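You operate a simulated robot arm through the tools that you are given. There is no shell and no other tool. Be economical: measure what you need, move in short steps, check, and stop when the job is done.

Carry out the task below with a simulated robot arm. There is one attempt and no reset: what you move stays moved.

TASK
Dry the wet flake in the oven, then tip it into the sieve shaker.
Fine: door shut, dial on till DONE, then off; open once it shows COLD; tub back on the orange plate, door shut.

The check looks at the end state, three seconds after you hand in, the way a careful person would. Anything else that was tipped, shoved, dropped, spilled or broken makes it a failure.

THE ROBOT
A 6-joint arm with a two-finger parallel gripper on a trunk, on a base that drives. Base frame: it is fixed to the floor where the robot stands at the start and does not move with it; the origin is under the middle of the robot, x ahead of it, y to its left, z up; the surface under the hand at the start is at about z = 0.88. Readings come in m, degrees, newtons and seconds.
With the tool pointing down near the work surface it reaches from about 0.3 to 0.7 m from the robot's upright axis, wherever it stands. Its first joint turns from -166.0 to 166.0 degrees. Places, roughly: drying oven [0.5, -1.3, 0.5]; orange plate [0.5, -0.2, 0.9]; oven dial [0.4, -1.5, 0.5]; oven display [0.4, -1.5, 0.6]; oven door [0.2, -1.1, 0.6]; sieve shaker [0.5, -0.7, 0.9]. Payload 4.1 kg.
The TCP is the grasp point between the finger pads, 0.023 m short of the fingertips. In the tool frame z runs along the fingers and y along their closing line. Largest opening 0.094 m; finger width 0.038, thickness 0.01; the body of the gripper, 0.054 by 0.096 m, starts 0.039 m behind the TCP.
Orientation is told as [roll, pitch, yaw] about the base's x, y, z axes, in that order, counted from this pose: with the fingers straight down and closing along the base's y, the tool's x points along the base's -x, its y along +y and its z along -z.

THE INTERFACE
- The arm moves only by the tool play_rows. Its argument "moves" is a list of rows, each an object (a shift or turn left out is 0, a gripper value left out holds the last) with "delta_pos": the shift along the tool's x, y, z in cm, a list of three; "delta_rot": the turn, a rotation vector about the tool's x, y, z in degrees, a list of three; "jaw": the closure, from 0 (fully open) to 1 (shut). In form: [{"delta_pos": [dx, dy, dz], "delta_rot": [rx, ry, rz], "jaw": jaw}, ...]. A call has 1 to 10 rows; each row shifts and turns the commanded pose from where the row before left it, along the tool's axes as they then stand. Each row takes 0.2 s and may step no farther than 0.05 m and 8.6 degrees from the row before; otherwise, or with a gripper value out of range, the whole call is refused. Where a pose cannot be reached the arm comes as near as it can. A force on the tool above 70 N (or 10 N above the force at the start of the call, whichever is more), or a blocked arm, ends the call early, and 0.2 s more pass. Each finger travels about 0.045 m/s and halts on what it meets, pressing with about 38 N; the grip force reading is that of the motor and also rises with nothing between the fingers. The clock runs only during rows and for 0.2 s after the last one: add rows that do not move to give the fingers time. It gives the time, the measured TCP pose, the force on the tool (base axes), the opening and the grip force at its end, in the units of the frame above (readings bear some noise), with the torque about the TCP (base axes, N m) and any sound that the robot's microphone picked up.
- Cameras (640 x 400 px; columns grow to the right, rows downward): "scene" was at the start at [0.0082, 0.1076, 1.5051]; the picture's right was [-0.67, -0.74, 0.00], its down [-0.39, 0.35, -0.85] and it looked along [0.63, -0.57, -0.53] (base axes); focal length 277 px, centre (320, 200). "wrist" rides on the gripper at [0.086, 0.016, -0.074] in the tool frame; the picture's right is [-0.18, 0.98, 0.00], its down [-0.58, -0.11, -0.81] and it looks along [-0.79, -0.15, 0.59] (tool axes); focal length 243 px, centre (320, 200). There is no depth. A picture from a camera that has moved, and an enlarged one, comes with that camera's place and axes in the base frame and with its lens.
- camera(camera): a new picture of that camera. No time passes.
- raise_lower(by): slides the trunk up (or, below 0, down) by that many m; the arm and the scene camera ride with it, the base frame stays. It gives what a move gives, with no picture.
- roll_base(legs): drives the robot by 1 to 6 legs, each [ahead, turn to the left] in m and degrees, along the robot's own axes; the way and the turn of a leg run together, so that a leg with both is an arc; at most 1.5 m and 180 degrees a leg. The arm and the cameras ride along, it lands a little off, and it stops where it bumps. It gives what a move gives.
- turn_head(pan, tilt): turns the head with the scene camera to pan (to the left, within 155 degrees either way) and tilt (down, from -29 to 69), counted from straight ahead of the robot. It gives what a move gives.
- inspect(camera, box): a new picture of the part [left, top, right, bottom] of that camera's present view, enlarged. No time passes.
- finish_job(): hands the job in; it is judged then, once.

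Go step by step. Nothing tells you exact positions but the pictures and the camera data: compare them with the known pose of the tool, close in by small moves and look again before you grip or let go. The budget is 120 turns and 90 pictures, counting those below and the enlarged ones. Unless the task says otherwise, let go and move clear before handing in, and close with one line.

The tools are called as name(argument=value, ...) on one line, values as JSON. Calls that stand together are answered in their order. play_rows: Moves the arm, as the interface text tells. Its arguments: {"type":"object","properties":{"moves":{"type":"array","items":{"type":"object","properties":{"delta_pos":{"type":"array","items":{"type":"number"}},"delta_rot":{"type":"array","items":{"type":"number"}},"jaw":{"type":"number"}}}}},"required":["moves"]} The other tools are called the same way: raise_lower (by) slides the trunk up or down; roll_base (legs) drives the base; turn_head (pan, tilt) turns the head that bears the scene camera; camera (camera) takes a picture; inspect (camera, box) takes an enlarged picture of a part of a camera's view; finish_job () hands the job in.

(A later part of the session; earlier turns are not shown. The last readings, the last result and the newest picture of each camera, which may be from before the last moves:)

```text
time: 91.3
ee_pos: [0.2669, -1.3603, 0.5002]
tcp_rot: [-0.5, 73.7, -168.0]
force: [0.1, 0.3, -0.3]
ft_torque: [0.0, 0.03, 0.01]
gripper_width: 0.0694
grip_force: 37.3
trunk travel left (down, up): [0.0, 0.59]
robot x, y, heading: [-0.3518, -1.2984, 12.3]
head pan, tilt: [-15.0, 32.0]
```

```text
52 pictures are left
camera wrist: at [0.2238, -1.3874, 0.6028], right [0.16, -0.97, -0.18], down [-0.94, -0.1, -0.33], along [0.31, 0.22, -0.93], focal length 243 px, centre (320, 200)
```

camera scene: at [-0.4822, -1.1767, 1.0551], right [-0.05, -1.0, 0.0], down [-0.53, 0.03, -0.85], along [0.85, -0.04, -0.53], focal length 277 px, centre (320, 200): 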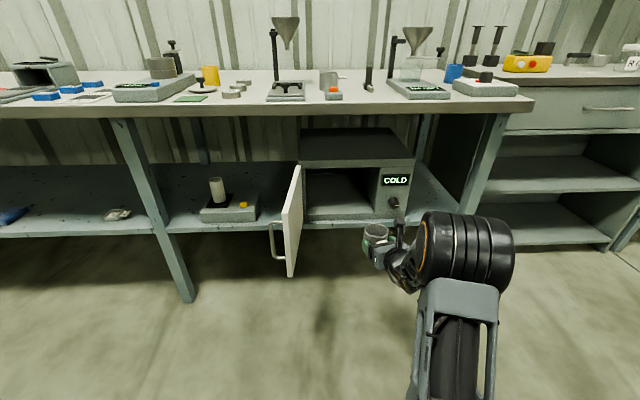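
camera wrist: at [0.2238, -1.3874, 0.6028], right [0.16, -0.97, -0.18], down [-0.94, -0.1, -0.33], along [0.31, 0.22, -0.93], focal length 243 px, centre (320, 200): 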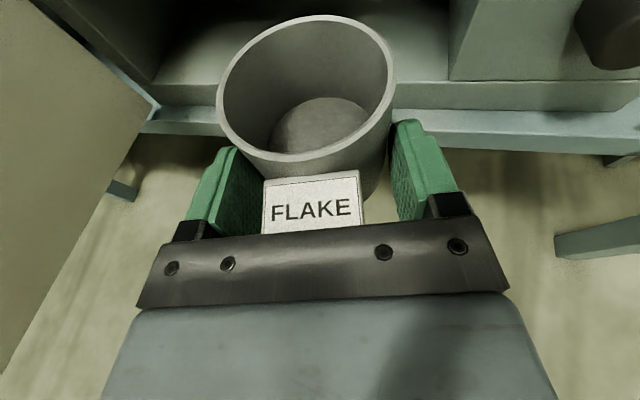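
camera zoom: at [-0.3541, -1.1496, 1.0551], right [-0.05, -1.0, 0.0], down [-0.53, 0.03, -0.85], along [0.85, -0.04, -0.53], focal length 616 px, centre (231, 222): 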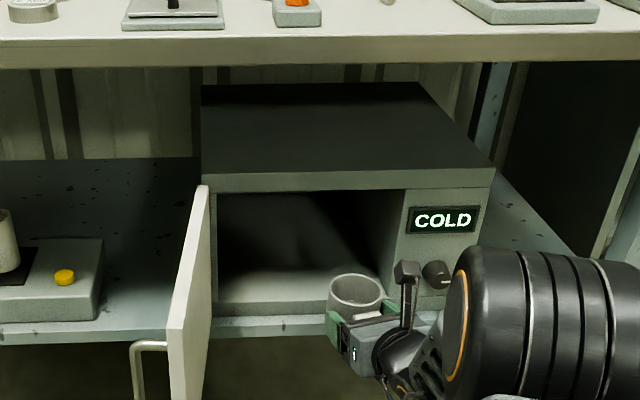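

Heights check out: floor z≈0.44, ceiling ≈0.64, tub bottom ≈0.463. Advancing into the cavity with the arm in parts.

play_rows(moves=[{"delta_pos": [1.09, -0.2, 3.8]}, {"delta_pos": [1.09, -0.2, 3.8]}, {"delta_pos": [1.09, -0.2, 3.8]}, {}])

inspect(camera="scene", box=[240, 100, 480, 280])

camera(camera="wrist")

```text
time: 92.3
ee_pos: [0.3825, -1.3292, 0.5007]
tcp_rot: [-0.6, 73.7, -168.0]
force: [0.7, 0.5, -1.2]
ft_torque: [0.0, 0.01, -0.02]
gripper_width: 0.0694
grip_force: 38.0
trunk travel left (down, up): [0.0, 0.59]
robot x, y, heading: [-0.3571, -1.2986, 12.0]
head pan, tilt: [-15.0, 32.0]
```

```text
2.22 times, centred on (360, 190) of scene
camera zoom: at [-0.3541, -1.1496, 1.0551], right [-0.05, -1.0, 0.0], down [-0.53, 0.03, -0.85], along [0.85, -0.04, -0.53], focal length 616 px, centre (231, 222)
```

zoom: 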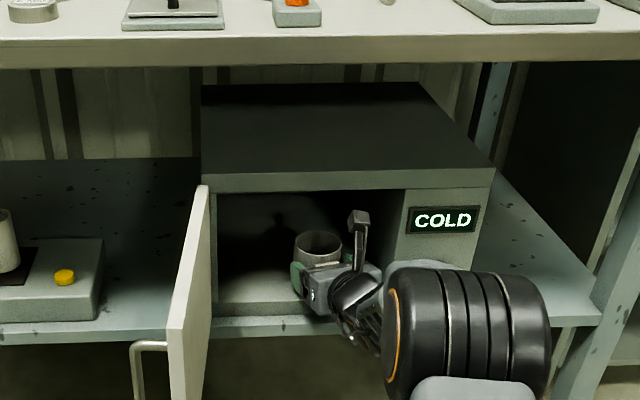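

```text
50 pictures are left
camera wrist: at [0.3389, -1.3559, 0.6032], right [0.16, -0.97, -0.18], down [-0.94, -0.1, -0.33], along [0.31, 0.22, -0.93], focal length 243 px, centre (320, 200)
```

wrist: 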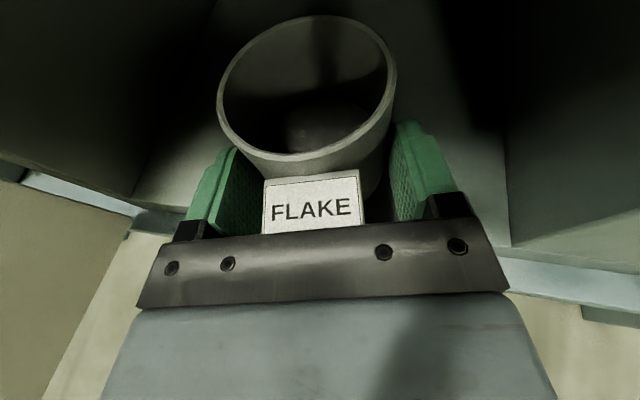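

Tight above (camera top ≈0.63 against 0.64), so I lower 1.2 cm, then finish the advance.

play_rows(moves=[{"delta_pos": [-1.15, 0, 0.33]}, {"delta_pos": [1.0, -0.2, 3.5]}, {"delta_pos": [1.2, 0, 4.2]}, {}])

inspect(camera="scene", box=[240, 100, 480, 280])

camera(camera="wrist")

```text
time: 93.3
ee_pos: [0.4613, -1.3108, 0.4915]
tcp_rot: [-0.5, 74.2, -167.9]
force: [-2.4, -0.5, 17.1]
ft_torque: [-0.14, -0.46, -0.06]
gripper_width: 0.0693
grip_force: 37.9
trunk travel left (down, up): [0.0, 0.59]
robot x, y, heading: [-0.3539, -1.2954, 11.9]
head pan, tilt: [-15.0, 32.0]
```

```text
2.22 times, centred on (360, 190) of scene
camera zoom: at [-0.3558, -1.1496, 1.0552], right [-0.05, -1.0, 0.0], down [-0.53, 0.03, -0.85], along [0.85, -0.04, -0.53], focal length 616 px, centre (231, 222)
```

zoom: 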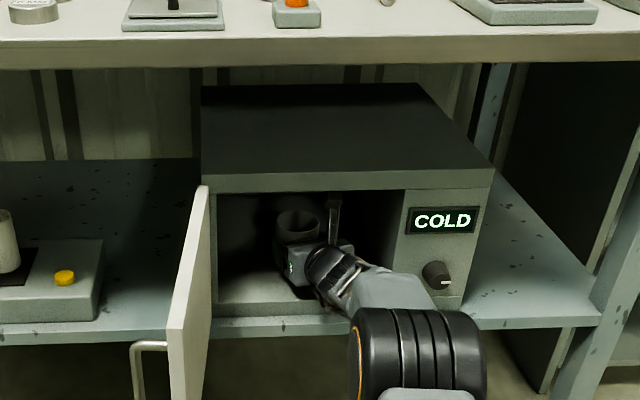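

```text
48 pictures are left
camera wrist: at [0.4177, -1.3372, 0.5937], right [0.16, -0.97, -0.18], down [-0.94, -0.1, -0.34], along [0.31, 0.22, -0.92], focal length 243 px, centre (320, 200)
```

wrist: 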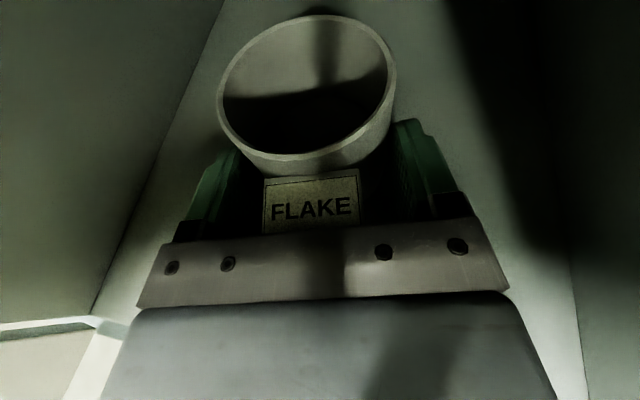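

The 17 N upward force says the tub stands on the oven floor. Releasing, and checking it stays upright.

play_rows(moves=[{"jaw": 0.2}, {"jaw": 0.0}, {}, {}, {}])

play_rows(moves=[{"delta_pos": [-0.5, 0, -1.92]}, {"delta_pos": [-0.5, 0, -1.92]}, {}])

camera(camera="wrist")

```text
time: 94.5
ee_pos: [0.4604, -1.3105, 0.4888]
tcp_rot: [-0.5, 73.8, -167.9]
force: [-4.5, -1.3, 8.2]
ft_torque: [-0.19, 0.58, -0.08]
gripper_width: 0.0938
grip_force: 0.0
trunk travel left (down, up): [0.0, 0.59]
robot x, y, heading: [-0.3507, -1.2962, 12.2]
head pan, tilt: [-15.0, 32.0]
```

```text
time: 95.3
ee_pos: [0.4212, -1.3195, 0.4887]
tcp_rot: [-0.6, 73.7, -168.2]
force: [-0.5, -0.4, -0.7]
ft_torque: [-0.02, 0.03, -0.02]
gripper_width: 0.0939
grip_force: 0.0
trunk travel left (down, up): [0.0, 0.59]
robot x, y, heading: [-0.3525, -1.2962, 12.2]
head pan, tilt: [-15.0, 32.0]
```

```text
47 pictures are left
camera wrist: at [0.3778, -1.3462, 0.5908], right [0.16, -0.97, -0.18], down [-0.94, -0.1, -0.33], along [0.31, 0.22, -0.93], focal length 243 px, centre (320, 200)
```

wrist: 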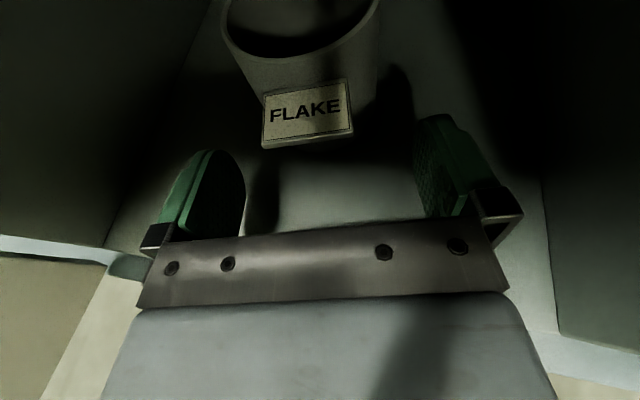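

The tub stands cleanly inside. Retreating the arm, then driving round to the other side of the open door to push it shut.

play_rows(moves=[{"delta_pos": [-1.1, 0, -3.84]}, {"delta_pos": [-1.1, 0, -3.84]}, {"delta_pos": [-1.1, 0, -3.84]}, {"delta_pos": [-1.1, 0, -3.84]}, {"delta_pos": [-1.1, 0, -3.84]}, {"jaw": 1}, {}])

inspect(camera="scene", box=[240, 100, 480, 280])

roll_base(legs=[[-0.4, 0], [0, 78], [1.2, 0], [0, -125], [0.55, 0]])

turn_head(pan=-15, tilt=40)

camera(camera="scene")

```text
time: 96.9
ee_pos: [0.2262, -1.3642, 0.4915]
tcp_rot: [-0.6, 73.9, -167.9]
force: [0.4, -0.4, 0.4]
ft_torque: [-0.01, -0.01, 0.04]
gripper_width: 0.041
grip_force: 0.0
trunk travel left (down, up): [0.0, 0.59]
robot x, y, heading: [-0.3506, -1.2969, 12.0]
head pan, tilt: [-15.0, 32.0]
```

```text
2.22 times, centred on (360, 190) of scene
camera zoom: at [-0.3541, -1.1496, 1.0551], right [-0.05, -1.0, 0.0], down [-0.53, 0.03, -0.85], along [0.85, -0.04, -0.53], focal length 616 px, centre (231, 222)
```

zoom: 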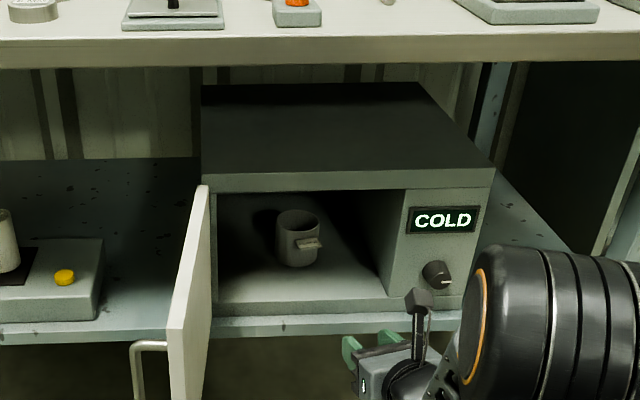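

```text
time: 116.6
ee_pos: [0.0788, -0.9545, 0.489]
tcp_rot: [-0.5, 74.0, 145.7]
force: [-0.5, -0.2, -0.1]
ft_torque: [-0.01, -0.02, 0.0]
gripper_width: 0.0001
grip_force: 37.6
trunk travel left (down, up): [0.0, 0.59]
robot x, y, heading: [-0.2768, -0.4865, -34.2]
head pan, tilt: [-15.0, 32.0]
```

```text
time: 117.3
ee_pos: [0.0796, -0.9532, 0.4891]
tcp_rot: [-0.6, 73.9, 145.8]
force: [-0.6, -0.3, -0.4]
ft_torque: [0.02, -0.02, 0.01]
gripper_width: 0.0
grip_force: 38.4
trunk travel left (down, up): [0.0, 0.59]
robot x, y, heading: [-0.2712, -0.4896, -34.6]
head pan, tilt: [-15.0, 40.0]
```

```text
45 pictures are left
camera scene: at [-0.1709, -0.3812, 1.0429], right [-0.76, -0.65, 0.0], down [-0.42, 0.49, -0.77], along [0.5, -0.58, -0.64], focal length 277 px, centre (320, 200)
```

scene: 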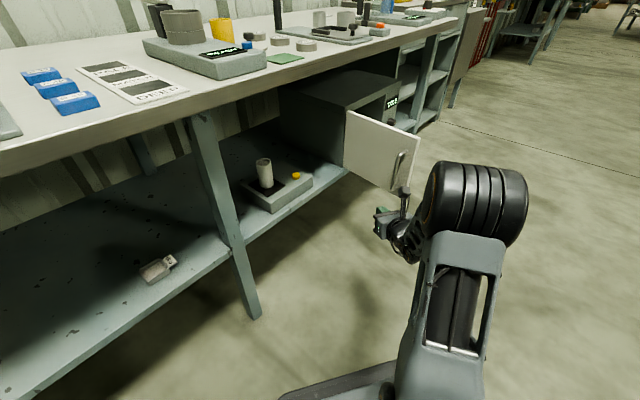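

Clear view of the door's outer face with its handle near the tip. Bringing the closed fingertips up to the face at mid-width.

play_rows(moves=[{"delta_pos": [2.57, 1.05, 3.5]}, {"delta_pos": [2.57, 1.05, 3.5]}, {"delta_pos": [2.57, 1.05, 3.5]}, {"delta_pos": [2.57, 1.05, 3.5]}, {}])

inspect(camera="scene", box=[270, 60, 510, 260])

camera(camera="wrist")

```text
time: 118.2
ee_pos: [0.161, -1.0722, 0.5339]
tcp_rot: [-3.7, 72.5, 140.5]
force: [-0.9, 0.9, 0.2]
ft_torque: [-0.02, 0.02, 0.01]
gripper_width: 0.0
grip_force: 37.8
trunk travel left (down, up): [0.0, 0.59]
robot x, y, heading: [-0.275, -0.4887, -35.1]
head pan, tilt: [-15.0, 40.0]
stopped in row 4: the force on the tool passed its limit at 92 N (the readings are from after the stop); the commanded pose is now the measured one
```

```text
2.00 times, centred on (390, 160) of scene
camera zoom: at [-0.1708, -0.3817, 1.0429], right [-0.76, -0.64, 0.0], down [-0.41, 0.49, -0.77], along [0.49, -0.59, -0.64], focal length 554 px, centre (180, 280)
```

zoom: 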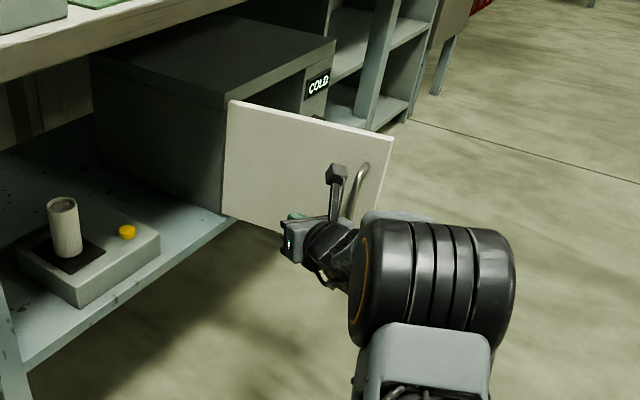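

```text
43 pictures are left
camera wrist: at [0.1129, -1.0607, 0.637], right [-0.62, -0.76, -0.19], down [-0.7, 0.65, -0.31], along [0.36, -0.06, -0.93], focal length 243 px, centre (320, 200)
```

wrist: 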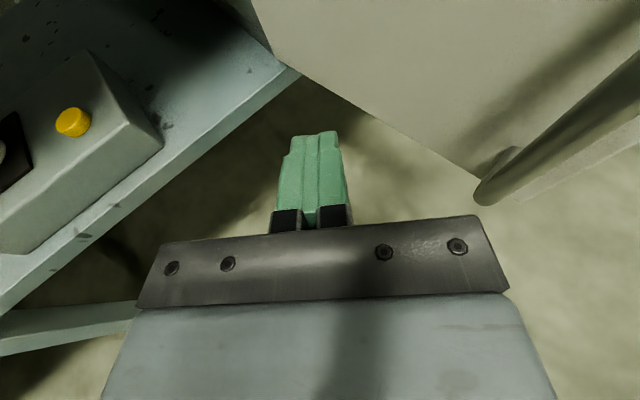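

The hand's right side caught the handle bar. I'll back off left, then approach the face further inboard, away from the handle.

play_rows(moves=[{"delta_pos": [-0.25, -3.0, -0.9]}, {"delta_pos": [0, -3.0, 0]}, {"delta_pos": [0.9, -1.4, 3.2]}, {"delta_pos": [0.9, -1.4, 3.2]}, {}])

inspect(camera="scene", box=[270, 60, 510, 260])

camera(camera="wrist")

```text
time: 119.4
ee_pos: [0.2563, -1.0369, 0.535]
tcp_rot: [-3.7, 72.5, 140.3]
force: [0.1, 0.0, 0.8]
ft_torque: [0.03, 0.02, 0.01]
gripper_width: 0.0
grip_force: 38.0
trunk travel left (down, up): [0.0, 0.59]
robot x, y, heading: [-0.2724, -0.4828, -35.1]
head pan, tilt: [-15.0, 40.0]
```

```text
2.00 times, centred on (390, 160) of scene
camera zoom: at [-0.1706, -0.3817, 1.0428], right [-0.76, -0.64, 0.0], down [-0.41, 0.49, -0.77], along [0.49, -0.59, -0.64], focal length 554 px, centre (180, 280)
```

zoom: 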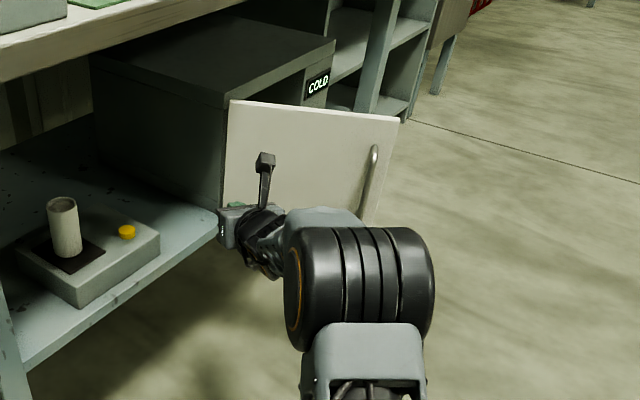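

```text
41 pictures are left
camera wrist: at [0.2081, -1.0244, 0.6371], right [-0.62, -0.76, -0.19], down [-0.69, 0.65, -0.31], along [0.36, -0.06, -0.93], focal length 243 px, centre (320, 200)
```

wrist: 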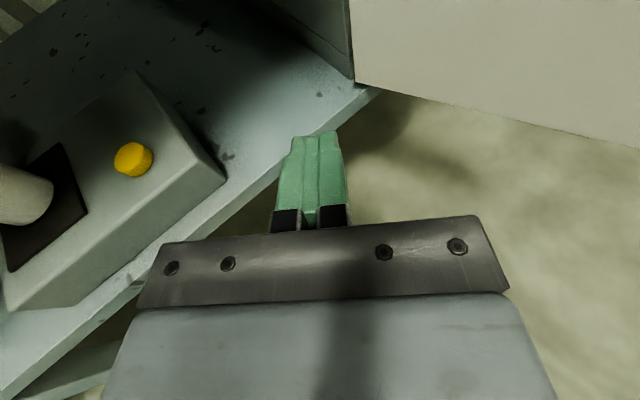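

The door has already swung part-way (~25° closed). I need more reach, so I'll pull the arm back, shift right, and drive the base ahead 0.2 m to resume pushing.

play_rows(moves=[{"delta_pos": [-1.2, 0, -3.82]}, {"delta_pos": [-1.2, 0, -3.82]}, {"delta_pos": [-1.2, 0, -3.82]}, {"delta_pos": [-1.2, 0, -3.82]}, {"delta_pos": [-1.2, 0, -3.82]}, {"delta_pos": [0, 4.6, 0]}, {"delta_pos": [0, 4.6, 0]}, {}])

roll_base(legs=[[0.2, 0]])

camera(camera="scene")

```text
time: 121.2
ee_pos: [0.0401, -0.9945, 0.5321]
tcp_rot: [-3.7, 72.5, 140.3]
force: [-0.1, 0.4, 0.2]
ft_torque: [-0.01, 0.02, -0.01]
gripper_width: 0.0004
grip_force: 38.2
trunk travel left (down, up): [0.0, 0.59]
robot x, y, heading: [-0.2691, -0.4905, -34.9]
head pan, tilt: [-15.0, 40.0]
```

```text
time: 122.8
ee_pos: [0.2049, -1.1083, 0.5305]
tcp_rot: [-3.5, 72.5, 140.4]
force: [-0.2, -0.6, 0.1]
ft_torque: [0.01, -0.02, -0.03]
gripper_width: 0.0
grip_force: 37.7
trunk travel left (down, up): [0.0, 0.59]
robot x, y, heading: [-0.1092, -0.6011, -34.8]
head pan, tilt: [-15.0, 40.0]
```

```text
40 pictures are left
camera scene: at [-0.0065, -0.4959, 1.0428], right [-0.76, -0.65, 0.0], down [-0.41, 0.49, -0.77], along [0.49, -0.59, -0.64], focal length 277 px, centre (320, 200)
```

scene: 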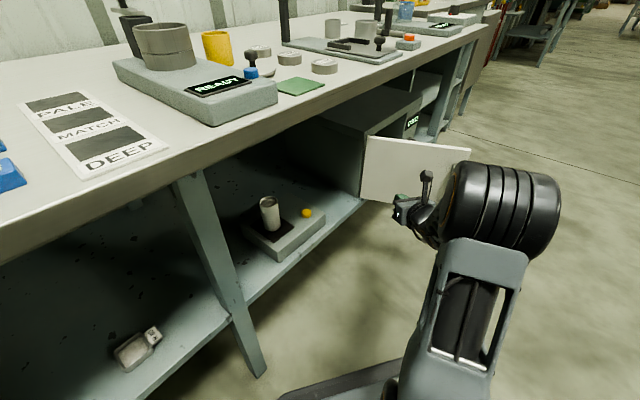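

Pushing the door along its arc.

play_rows(moves=[{"delta_pos": [1.18, 1.73, 3.75]}, {"delta_pos": [1.18, 1.73, 3.75]}, {"delta_pos": [1.18, 1.73, 3.75]}, {}])

camera(camera="scene")

```text
time: 123.8
ee_pos: [0.2692, -1.2205, 0.5294]
tcp_rot: [-3.7, 72.5, 140.4]
force: [0.3, 0.5, 0.2]
ft_torque: [0.0, 0.0, -0.02]
gripper_width: 0.0002
grip_force: 38.3
trunk travel left (down, up): [0.0, 0.59]
robot x, y, heading: [-0.1095, -0.6018, -35.1]
head pan, tilt: [-15.0, 40.0]
```

```text
39 pictures are left
camera scene: at [-0.0065, -0.4959, 1.0428], right [-0.76, -0.65, 0.0], down [-0.41, 0.49, -0.77], along [0.49, -0.59, -0.64], focal length 277 px, centre (320, 200)
```

scene: 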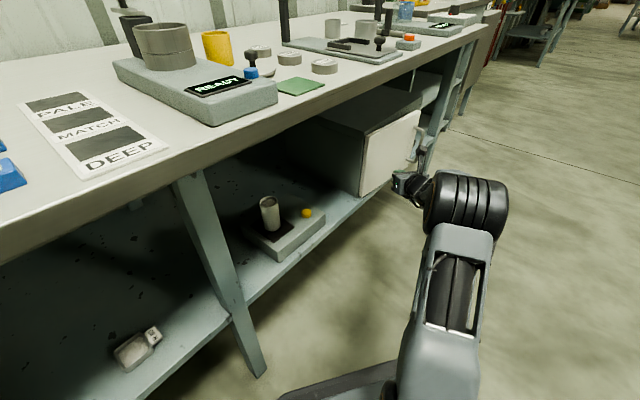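

The door swings freely. Continuing to close it.

play_rows(moves=[{"delta_pos": [0.9, 0, 2.9]}, {"delta_pos": [0.9, 0, 2.9]}, {"delta_pos": [0.9, 0, 2.9]}, {}])

inspect(camera="scene", box=[300, 60, 540, 260])

```text
time: 124.6
ee_pos: [0.3282, -1.2704, 0.5246]
tcp_rot: [-3.5, 71.8, 140.1]
force: [-7.5, -2.2, 0.7]
ft_torque: [0.05, -0.06, -0.17]
gripper_width: 0.0
grip_force: 38.4
trunk travel left (down, up): [0.0, 0.59]
robot x, y, heading: [-0.1059, -0.6009, -34.9]
head pan, tilt: [-15.0, 40.0]
stopped in row 3: the force on the tool passed its limit at 132 N (the readings are from after the stop); the commanded pose is now the measured one
```

```text
2.00 times, centred on (420, 160) of scene
camera zoom: at [-0.007, -0.496, 1.0429], right [-0.77, -0.64, 0.0], down [-0.41, 0.49, -0.77], along [0.49, -0.59, -0.64], focal length 554 px, centre (120, 280)
```

zoom: 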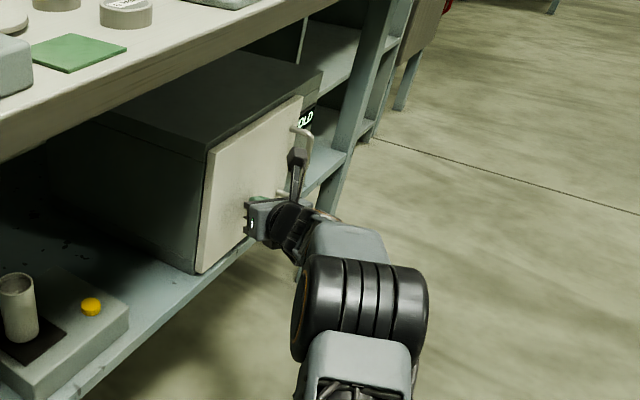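

The door is shut flush. Retreating and driving round to face the dial.

play_rows(moves=[{"delta_pos": [-1.2, 0, -3.8]}, {"delta_pos": [-1.2, 0, -3.8]}, {"delta_pos": [-1.2, 0, -3.8]}, {"delta_pos": [-1.2, 0, -3.8]}, {}])

roll_base(legs=[[-0.5, 0], [0, -55], [1.0, 0], [0, 90]])

camera(camera="scene")

camera(camera="wrist")

```text
time: 125.8
ee_pos: [0.2014, -1.174, 0.5266]
tcp_rot: [-3.5, 72.0, 140.6]
force: [0.3, 0.6, 0.0]
ft_torque: [0.01, 0.05, 0.02]
gripper_width: 0.0001
grip_force: 38.1
trunk travel left (down, up): [0.0, 0.59]
robot x, y, heading: [-0.1112, -0.6031, -35.0]
head pan, tilt: [-15.0, 40.0]
```

```text
time: 139.8
ee_pos: [0.0693, -1.6028, 0.5271]
tcp_rot: [-3.5, 71.9, 175.3]
force: [0.6, -0.4, -0.1]
ft_torque: [0.0, 0.0, 0.03]
gripper_width: 0.0
grip_force: 38.4
trunk travel left (down, up): [0.0, 0.59]
robot x, y, heading: [-0.5158, -1.3151, -0.2]
head pan, tilt: [-15.0, 40.0]
```

```text
37 pictures are left
camera scene: at [-0.4879, -1.1665, 1.0428], right [-0.26, -0.97, 0.0], down [-0.62, 0.17, -0.77], along [0.74, -0.2, -0.64], focal length 277 px, centre (320, 200)
```

scene: 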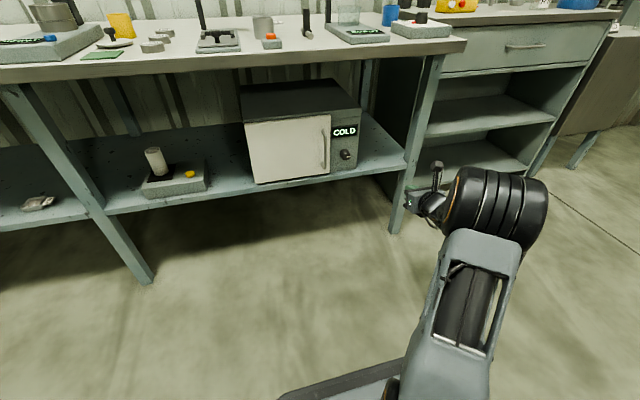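

```text
36 pictures are left
camera wrist: at [0.0251, -1.6203, 0.6297], right [-0.08, -0.98, -0.19], down [-0.94, 0.14, -0.3], along [0.32, 0.16, -0.93], focal length 243 px, centre (320, 200)
```

wrist: 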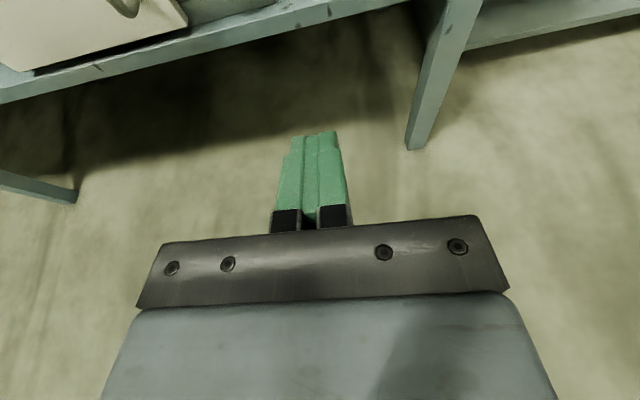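

inspect(camera="scene", box=[230, 75, 380, 190])

inspect(camera="scene", box=[310, 110, 370, 180])

```text
3.48 times, centred on (305, 132) of scene
camera zoom: at [-0.4879, -1.1665, 1.0428], right [-0.26, -0.97, 0.0], down [-0.62, 0.17, -0.77], along [0.74, -0.2, -0.64], focal length 964 px, centre (372, 435)
```

zoom: 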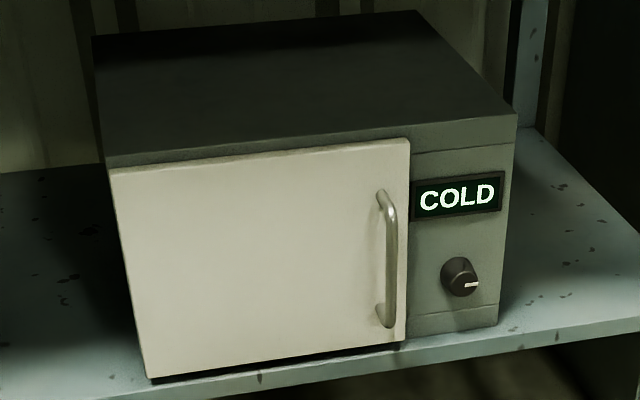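

```text
5.71 times, centred on (340, 145) of scene
camera zoom: at [-0.4879, -1.1665, 1.0428], right [-0.26, -0.97, 0.0], down [-0.62, 0.17, -0.77], along [0.74, -0.2, -0.64], focal length 1583 px, centre (206, 514)
```

zoom: 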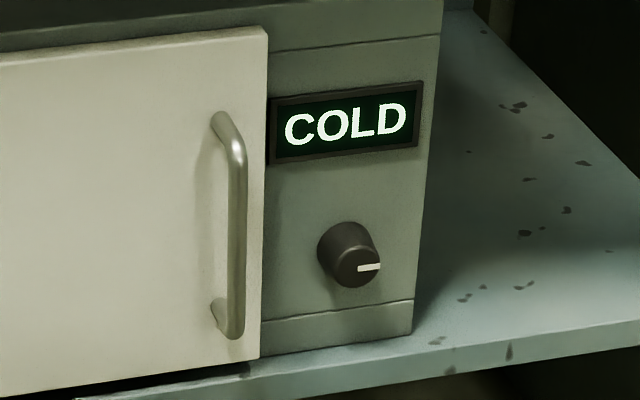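

The door is flush and the dial's pointer is at 3 o'clock. I'll level the hand, open the jaws, line up with the dial axis (y≈−1.493, z≈0.507) and drive closer.

play_rows(moves=[{"delta_rot": [0, 6.02, -0.37], "jaw": 0.3}, {"delta_rot": [0, 6.02, -0.37]}, {"delta_rot": [0, 6.02, -0.36]}, {"delta_rot": [1.2, 0, 0]}, {"delta_pos": [-0.6, -3.67, 0]}, {"delta_pos": [-0.6, -3.67, 0]}, {"delta_pos": [-0.6, -3.67, 0]}, {}])

roll_base(legs=[[0.2, 0]])

camera(camera="wrist")

inspect(camera="scene", box=[240, 40, 480, 240])

```text
time: 141.6
ee_pos: [0.0711, -1.4922, 0.51]
tcp_rot: [130.4, 89.9, -49.7]
force: [-0.6, -0.4, 0.6]
ft_torque: [-0.01, 0.01, -0.03]
gripper_width: 0.0658
grip_force: 0.1
trunk travel left (down, up): [0.0, 0.59]
robot x, y, heading: [-0.5102, -1.3144, -0.2]
head pan, tilt: [-15.0, 40.0]
```

```text
time: 143.2
ee_pos: [0.2704, -1.4935, 0.5084]
tcp_rot: [140.9, 90.1, -39.2]
force: [1.2, 0.0, 0.7]
ft_torque: [-0.01, 0.0, 0.0]
gripper_width: 0.0657
grip_force: 0.0
trunk travel left (down, up): [0.0, 0.59]
robot x, y, heading: [-0.3123, -1.316, -0.4]
head pan, tilt: [-15.0, 40.0]
```

```text
33 pictures are left
camera wrist: at [0.1962, -1.5096, 0.5944], right [0.0, -0.98, -0.18], down [-0.81, 0.11, -0.58], along [0.59, 0.15, -0.79], focal length 243 px, centre (320, 200)
```

wrist: 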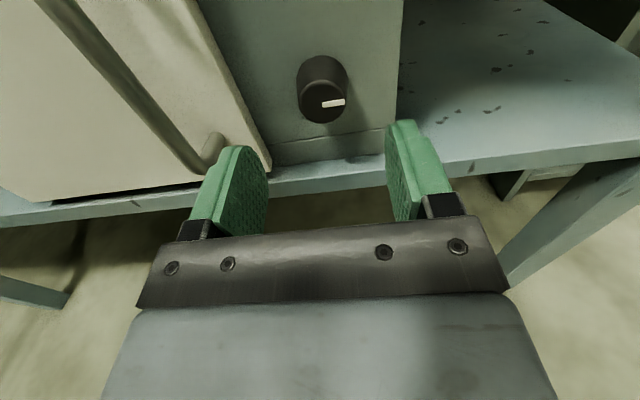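

```text
2.00 times, centred on (360, 140) of scene
camera zoom: at [-0.2867, -1.167, 1.0428], right [-0.26, -0.97, 0.0], down [-0.62, 0.17, -0.77], along [0.74, -0.2, -0.64], focal length 554 px, centre (240, 320)
```

zoom: 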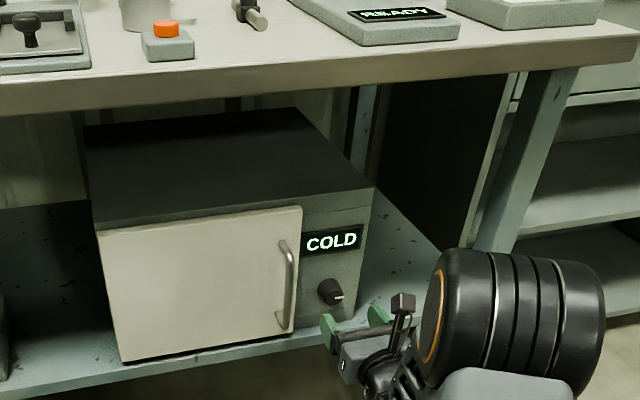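

Aligned with the knob to a few mm. Advancing so the pads straddle it, then gripping.

play_rows(moves=[{"delta_pos": [-0.4, 0, 3.0]}, {"delta_pos": [0, 0, 2.8]}, {"delta_pos": [0, 0, 1.8]}, {}])

camera(camera="wrist")

```text
time: 144.2
ee_pos: [0.3488, -1.4939, 0.5051]
tcp_rot: [152.8, 90.0, -27.2]
force: [-2.8, 1.3, 1.2]
ft_torque: [-0.01, -0.04, -0.08]
gripper_width: 0.0654
grip_force: 0.1
trunk travel left (down, up): [0.0, 0.59]
robot x, y, heading: [-0.3091, -1.3125, -0.4]
head pan, tilt: [-15.0, 40.0]
```

```text
31 pictures are left
camera wrist: at [0.2733, -1.5093, 0.5901], right [0.0, -0.98, -0.18], down [-0.81, 0.11, -0.58], along [0.59, 0.15, -0.79], focal length 243 px, centre (320, 200)
```

wrist: 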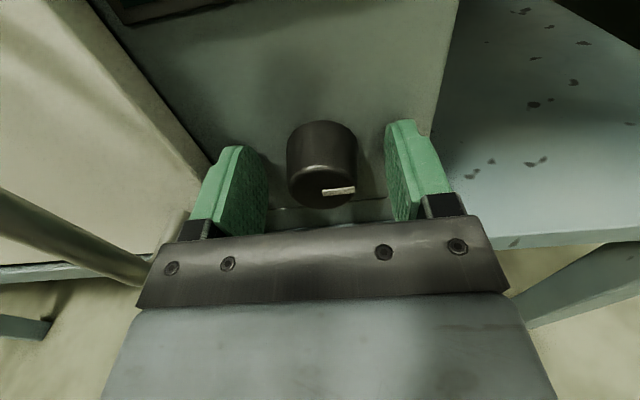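

The knob sits between the pads. Gripping and turning clockwise, then reading the display.

play_rows(moves=[{"jaw": 1}, {}, {}, {"delta_rot": [0, 0, 8]}, {"delta_rot": [0, 0, 8]}, {"delta_rot": [0, 0, 8]}, {"delta_rot": [0, 0, 8]}, {"delta_rot": [0, 0, 8]}, {}])

inspect(camera="scene", box=[300, 80, 460, 240])

camera(camera="wrist")

```text
time: 146.2
ee_pos: [0.3484, -1.4947, 0.5039]
tcp_rot: [-90.0, 49.9, 89.8]
force: [19.0, -10.3, -2.5]
ft_torque: [0.04, -0.21, -0.62]
gripper_width: 0.0374
grip_force: 44.9
trunk travel left (down, up): [0.0, 0.59]
robot x, y, heading: [-0.3106, -1.3127, -0.4]
head pan, tilt: [-15.0, 40.0]
```

```text
2.50 times, centred on (380, 160) of scene
camera zoom: at [-0.2856, -1.1675, 1.0429], right [-0.26, -0.97, 0.0], down [-0.62, 0.17, -0.77], along [0.74, -0.2, -0.64], focal length 693 px, centre (170, 300)
```

zoom: 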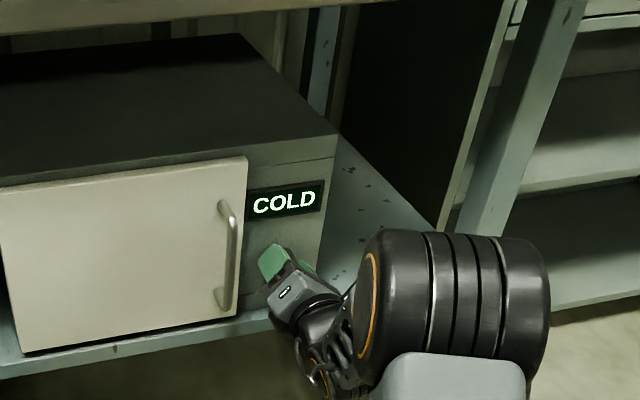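

```text
29 pictures are left
camera wrist: at [0.2731, -1.5624, 0.5593], right [0.0, -0.63, -0.77], down [-0.81, 0.46, -0.37], along [0.59, 0.62, -0.51], focal length 243 px, centre (320, 200)
```

wrist: 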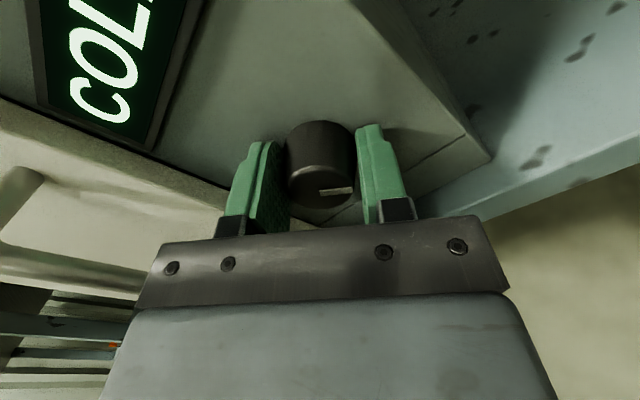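

The knob turns with the hand, and the display still says COLD. Turning on another 48°.

play_rows(moves=[{"delta_rot": [0, 0, 8]}, {"delta_rot": [0, 0, 8]}, {"delta_rot": [0, 0, 8]}, {"delta_rot": [0, 0, 8]}, {"delta_rot": [0, 0, 8]}, {"delta_rot": [0, 0, 8]}, {}])

camera(camera="wrist")

```text
time: 147.8
ee_pos: [0.348, -1.4954, 0.5055]
tcp_rot: [-90.0, 1.9, 89.9]
force: [36.9, -15.5, -3.6]
ft_torque: [-0.01, 0.05, -0.39]
gripper_width: 0.0374
grip_force: 45.3
trunk travel left (down, up): [0.0, 0.59]
robot x, y, heading: [-0.3137, -1.3133, -0.1]
head pan, tilt: [-15.0, 40.0]
```

```text
28 pictures are left
camera wrist: at [0.2728, -1.5812, 0.4902], right [0.0, 0.15, -0.99], down [-0.81, 0.59, 0.09], along [0.59, 0.8, 0.12], focal length 243 px, centre (320, 200)
```

wrist: 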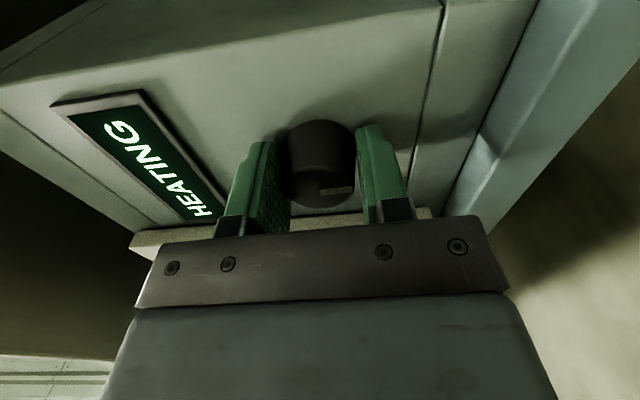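

HEATING is showing. I'll wait with idle rows while holding the dial.

play_rows(moves=[{}, {}, {}, {}, {}, {}, {}, {}, {}, {}])

play_rows(moves=[{}, {}, {}, {}, {}, {}, {}, {}, {}, {}])

play_rows(moves=[{}, {}, {}, {}, {}, {}, {}, {}, {}, {}])

play_rows(moves=[{}, {}, {}, {}, {}, {}, {}, {}, {}, {}])

play_rows(moves=[{}, {}, {}, {}, {}, {}, {}, {}, {}, {}])

inspect(camera="wrist", box=[40, 80, 240, 230])

```text
time: 150.0
ee_pos: [0.3479, -1.4941, 0.5049]
tcp_rot: [-90.1, 1.9, 89.9]
force: [34.5, -11.4, -1.6]
ft_torque: [0.04, 0.01, -0.31]
gripper_width: 0.0377
grip_force: 44.3
trunk travel left (down, up): [0.0, 0.59]
robot x, y, heading: [-0.3119, -1.3128, 0.1]
head pan, tilt: [-15.0, 40.0]
```

```text
time: 152.2
ee_pos: [0.3487, -1.4945, 0.5059]
tcp_rot: [-90.0, 2.0, 89.9]
force: [30.5, -8.1, -2.8]
ft_torque: [0.0, 0.01, -0.15]
gripper_width: 0.0374
grip_force: 45.1
trunk travel left (down, up): [0.0, 0.59]
robot x, y, heading: [-0.3114, -1.3126, -0.4]
head pan, tilt: [-15.0, 40.0]
```

```text
time: 154.4
ee_pos: [0.3481, -1.4951, 0.5053]
tcp_rot: [-90.0, 2.0, 89.9]
force: [18.8, -9.2, -4.4]
ft_torque: [0.0, 0.11, -0.32]
gripper_width: 0.0374
grip_force: 44.8
trunk travel left (down, up): [0.0, 0.59]
robot x, y, heading: [-0.3098, -1.3147, -0.1]
head pan, tilt: [-15.0, 40.0]
```

```text
time: 156.6
ee_pos: [0.3473, -1.4944, 0.5049]
tcp_rot: [-90.0, 1.8, 89.9]
force: [9.3, -11.1, -6.8]
ft_torque: [0.02, 0.16, -0.27]
gripper_width: 0.0375
grip_force: 45.3
trunk travel left (down, up): [0.0, 0.59]
robot x, y, heading: [-0.3107, -1.3124, -0.4]
head pan, tilt: [-15.0, 40.0]
```

```text
time: 158.8
ee_pos: [0.3467, -1.4937, 0.5041]
tcp_rot: [-89.9, 2.0, 89.9]
force: [2.2, -10.1, -9.3]
ft_torque: [0.0, 0.21, -0.24]
gripper_width: 0.0375
grip_force: 44.6
trunk travel left (down, up): [0.0, 0.59]
robot x, y, heading: [-0.3114, -1.3151, -0.1]
head pan, tilt: [-15.0, 40.0]
```

```text
2.67 times, centred on (140, 155) of wrist
camera zoom: at [0.2719, -1.581, 0.4904], right [0.0, 0.15, -0.99], down [-0.81, 0.59, 0.09], along [0.59, 0.8, 0.12], focal length 647 px, centre (800, 320)
```

zoom: 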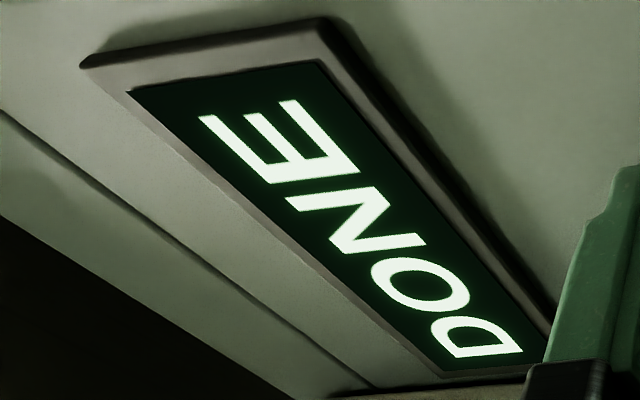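

DONE is displayed. Turning the dial back by the full 88°.

play_rows(moves=[{"delta_rot": [0, 0, -8]}, {"delta_rot": [0, 0, -8]}, {"delta_rot": [0, 0, -8]}, {"delta_rot": [0, 0, -8]}, {"delta_rot": [0, 0, -8]}, {"delta_rot": [0, 0, -8]}, {"delta_rot": [0, 0, -8]}, {}])

play_rows(moves=[{"delta_rot": [0, 0, -8]}, {"delta_rot": [0, 0, -8]}, {"delta_rot": [0, 0, -8]}, {"delta_rot": [0, 0, -8]}, {}])

play_rows(moves=[{"jaw": 0.3}, {}, {}, {}, {"delta_pos": [0, 0, -4]}, {"delta_pos": [0, 0, -4]}, {}])

inspect(camera="scene", box=[240, 40, 480, 240])

camera(camera="wrist")

```text
time: 160.6
ee_pos: [0.3469, -1.4941, 0.5046]
tcp_rot: [-89.9, 58.1, 89.9]
force: [-6.3, -11.2, -10.4]
ft_torque: [-0.05, 0.36, -0.26]
gripper_width: 0.0371
grip_force: 44.9
trunk travel left (down, up): [0.0, 0.59]
robot x, y, heading: [-0.3098, -1.3118, -0.1]
head pan, tilt: [-15.0, 40.0]
```

```text
time: 161.8
ee_pos: [0.3468, -1.4952, 0.5054]
tcp_rot: [105.7, 89.9, -74.5]
force: [-9.4, -15.3, -7.9]
ft_torque: [-0.01, 0.67, -0.43]
gripper_width: 0.0372
grip_force: 44.8
trunk travel left (down, up): [0.0, 0.59]
robot x, y, heading: [-0.3125, -1.3119, -0.1]
head pan, tilt: [-15.0, 40.0]
```

```text
time: 163.4
ee_pos: [0.2677, -1.493, 0.5049]
tcp_rot: [152.6, 89.9, -27.5]
force: [-1.0, 0.0, -0.1]
ft_torque: [0.03, -0.01, -0.03]
gripper_width: 0.0659
grip_force: 0.0
trunk travel left (down, up): [0.0, 0.59]
robot x, y, heading: [-0.3072, -1.3115, -0.1]
head pan, tilt: [-15.0, 40.0]
```

```text
2.00 times, centred on (360, 140) of scene
camera zoom: at [-0.2867, -1.168, 1.0428], right [-0.26, -0.97, 0.0], down [-0.62, 0.17, -0.77], along [0.74, -0.2, -0.64], focal length 554 px, centre (240, 320)
```

zoom: 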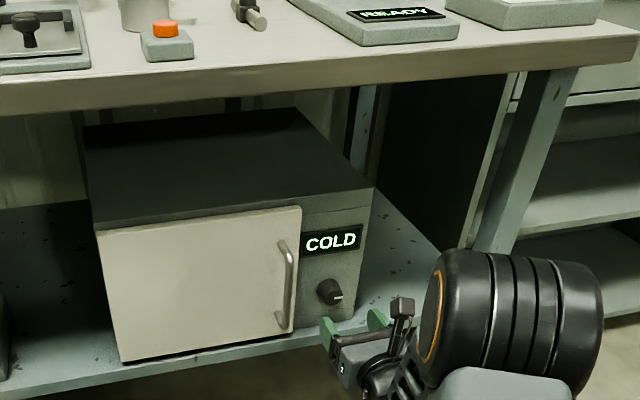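

```text
25 pictures are left
camera wrist: at [0.1936, -1.509, 0.5903], right [0.0, -0.98, -0.18], down [-0.81, 0.11, -0.58], along [0.59, 0.15, -0.79], focal length 243 px, centre (320, 200)
```

wrist: 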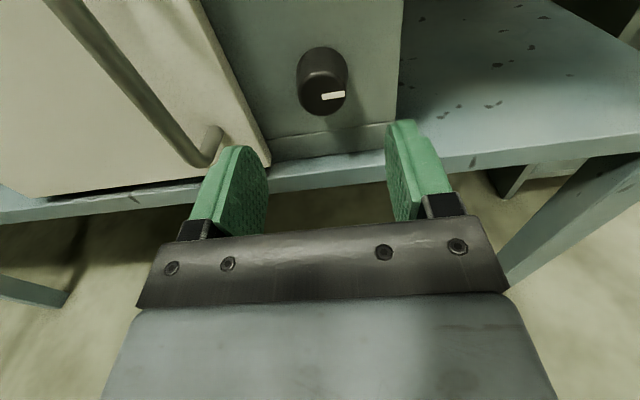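

The display reads COLD and the pointer is back at its start. Now to the door handle (vertical bar near x≈0.313, y≈−1.406, z≈0.57): I'll shift the base left first so the pull stays within reach.

roll_base(legs=[[-0.3, 0], [0, 90], [0.25, 0], [0, -90], [0.26, 0]])

play_rows(moves=[{"delta_pos": [1.6, 4.0, 0], "jaw": 0.2}, {"delta_pos": [1.6, 4.0, 0]}, {"delta_pos": [1.6, 4.0, 0]}, {"delta_pos": [1.6, 3.5, 0]}, {}])

camera(camera="wrist")

camera(camera="scene")

```text
time: 176.0
ee_pos: [0.2267, -1.2155, 0.506]
tcp_rot: [142.6, 89.9, -35.6]
force: [-0.4, -0.2, -1.2]
ft_torque: [-0.03, 0.02, 0.02]
gripper_width: 0.0657
grip_force: 0.1
trunk travel left (down, up): [0.0, 0.59]
robot x, y, heading: [-0.3631, -1.0546, 1.7]
head pan, tilt: [-15.0, 40.0]
```

```text
time: 177.2
ee_pos: [0.2304, -1.3692, 0.5686]
tcp_rot: [139.6, 90.0, -38.7]
force: [0.2, -0.4, -0.9]
ft_torque: [0.01, 0.04, 0.0]
gripper_width: 0.0755
grip_force: 0.0
trunk travel left (down, up): [0.0, 0.59]
robot x, y, heading: [-0.3613, -1.053, 1.5]
head pan, tilt: [-15.0, 40.0]
```

```text
24 pictures are left
camera wrist: at [0.1572, -1.3883, 0.6538], right [0.03, -0.98, -0.18], down [-0.81, 0.08, -0.58], along [0.59, 0.17, -0.79], focal length 243 px, centre (320, 200)
```

wrist: 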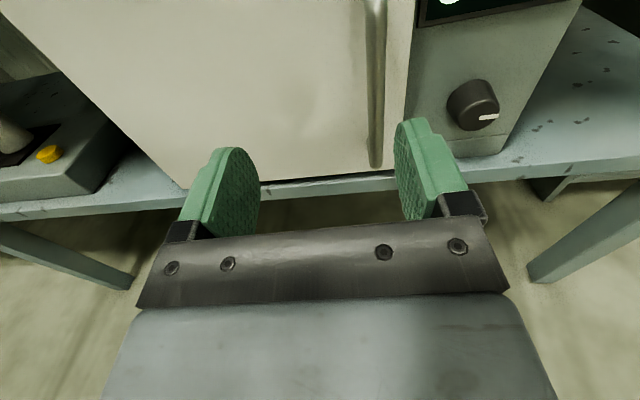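

```text
23 pictures are left
camera scene: at [-0.3396, -0.9068, 1.0428], right [-0.23, -0.97, 0.0], down [-0.63, 0.15, -0.77], along [0.75, -0.18, -0.64], focal length 277 px, centre (320, 200)
```

scene: 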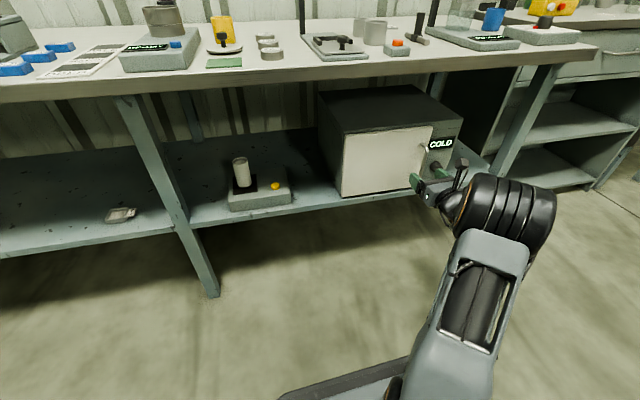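

The bar is at y≈−1.404. Shifting 3.5 cm right, then advancing to straddle and grip it.

play_rows(moves=[{"delta_pos": [0, 3.4, 0]}, {"delta_pos": [0, 0, 4.0]}, {"delta_pos": [0, 0, 4.0]}, {}])

camera(camera="wrist")

```text
time: 178.2
ee_pos: [0.314, -1.4022, 0.5706]
tcp_rot: [-175.7, 90.0, 6.1]
force: [0.2, -0.4, 0.7]
ft_torque: [-0.03, -0.01, -0.01]
gripper_width: 0.0753
grip_force: 0.1
trunk travel left (down, up): [0.0, 0.59]
robot x, y, heading: [-0.3615, -1.0494, 1.7]
head pan, tilt: [-15.0, 40.0]
```

```text
22 pictures are left
camera wrist: at [0.2392, -1.4218, 0.6552], right [0.03, -0.98, -0.18], down [-0.81, 0.08, -0.58], along [0.59, 0.17, -0.79], focal length 243 px, centre (320, 200)
```

wrist: 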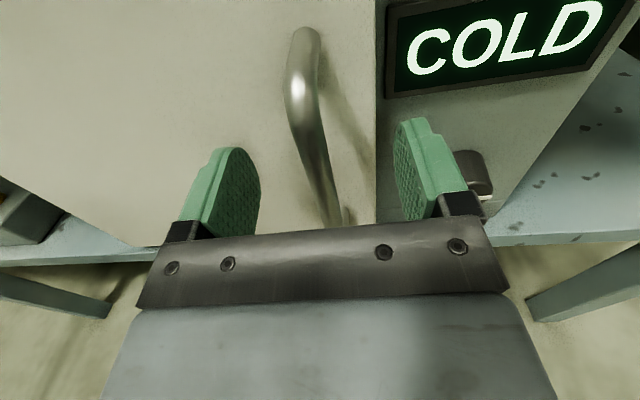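

The bar is between the pads. Gripping and pulling along the door's arc.

play_rows(moves=[{"jaw": 1}, {}, {}, {}, {"delta_pos": [0, -0.7, -2.1]}, {"delta_pos": [0, -0.7, -2.1]}, {"delta_pos": [0, -2.0, -3.9]}, {"delta_pos": [0, -2.75, -3.4]}, {}])

camera(camera="scene")

```text
time: 180.2
ee_pos: [0.1947, -1.3491, 0.5705]
tcp_rot: [178.5, 89.7, 0.0]
force: [-20.6, -27.3, 10.0]
ft_torque: [-0.15, 0.87, -0.55]
gripper_width: 0.0161
grip_force: 45.1
trunk travel left (down, up): [0.0, 0.59]
robot x, y, heading: [-0.3609, -1.0545, 1.6]
head pan, tilt: [-15.0, 40.0]
```

```text
21 pictures are left
camera scene: at [-0.3407, -0.908, 1.0432], right [-0.24, -0.97, 0.0], down [-0.62, 0.15, -0.77], along [0.75, -0.18, -0.64], focal length 277 px, centre (320, 200)
```

scene: 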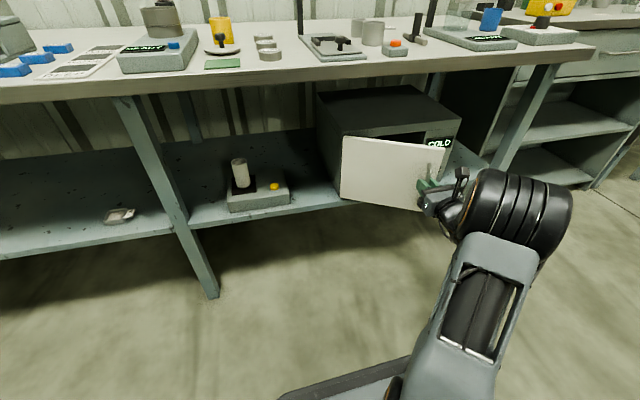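

The door follows. Continuing the arc.

play_rows(moves=[{"delta_pos": [0, -1.4, -2.8]}, {"delta_pos": [0, -2.0, -2.5]}, {"delta_pos": [0, -2.3, -2.0]}, {"delta_pos": [0, -2.5, -1.5]}, {}])

camera(camera="scene")

```text
time: 180.9
ee_pos: [0.1437, -1.2937, 0.5696]
tcp_rot: [176.3, 89.7, 0.2]
force: [16.1, 13.0, 2.7]
ft_torque: [1.62, 0.86, 0.21]
gripper_width: 0.0166
grip_force: 44.7
trunk travel left (down, up): [0.0, 0.59]
robot x, y, heading: [-0.3607, -1.0541, 2.7]
head pan, tilt: [-15.0, 40.0]
stopped in row 3: the force on the tool passed its limit at 85 N (the readings are from after the stop); the commanded pose is now the measured one
```

```text
20 pictures are left
camera scene: at [-0.3402, -0.9059, 1.0425], right [-0.21, -0.98, 0.0], down [-0.63, 0.14, -0.77], along [0.75, -0.16, -0.64], focal length 277 px, centre (320, 200)
```

scene: 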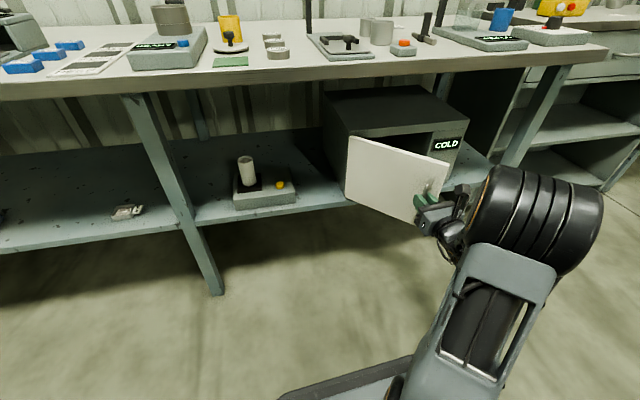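

The door is about half open. I'll release the bar, go round its free edge and push it open from the inside with closed fingers.

play_rows(moves=[{"jaw": 0.7}, {}, {"delta_pos": [0, 0.3, -3]}, {"delta_pos": [0, 0.3, -3]}, {"delta_pos": [0, 0.3, -3], "jaw": 1}, {"delta_pos": [0, 4.2, 0]}, {"delta_pos": [0, 4.2, 0]}, {"delta_pos": [0, 4.2, 0]}, {}])

camera(camera="wrist")

```text
time: 182.9
ee_pos: [0.0594, -1.4344, 0.5715]
tcp_rot: [164.2, 89.7, -12.2]
force: [-0.5, 0.5, 0.7]
ft_torque: [0.03, -0.01, 0.01]
gripper_width: 0.0
grip_force: 38.1
trunk travel left (down, up): [0.0, 0.59]
robot x, y, heading: [-0.3594, -1.054, 2.4]
head pan, tilt: [-15.0, 40.0]
```

```text
19 pictures are left
camera wrist: at [-0.0143, -1.4546, 0.6548], right [0.06, -0.98, -0.18], down [-0.81, 0.06, -0.59], along [0.59, 0.18, -0.79], focal length 243 px, centre (320, 200)
```

wrist: 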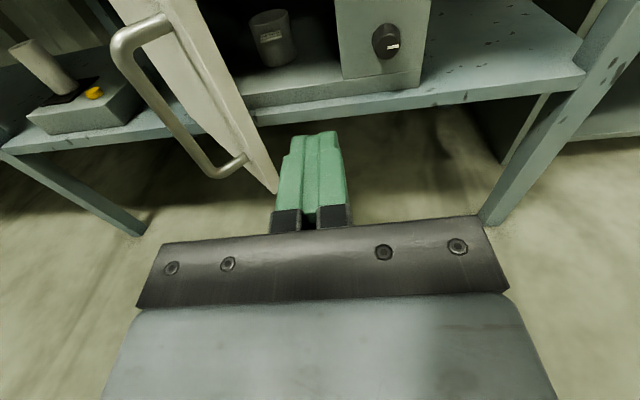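

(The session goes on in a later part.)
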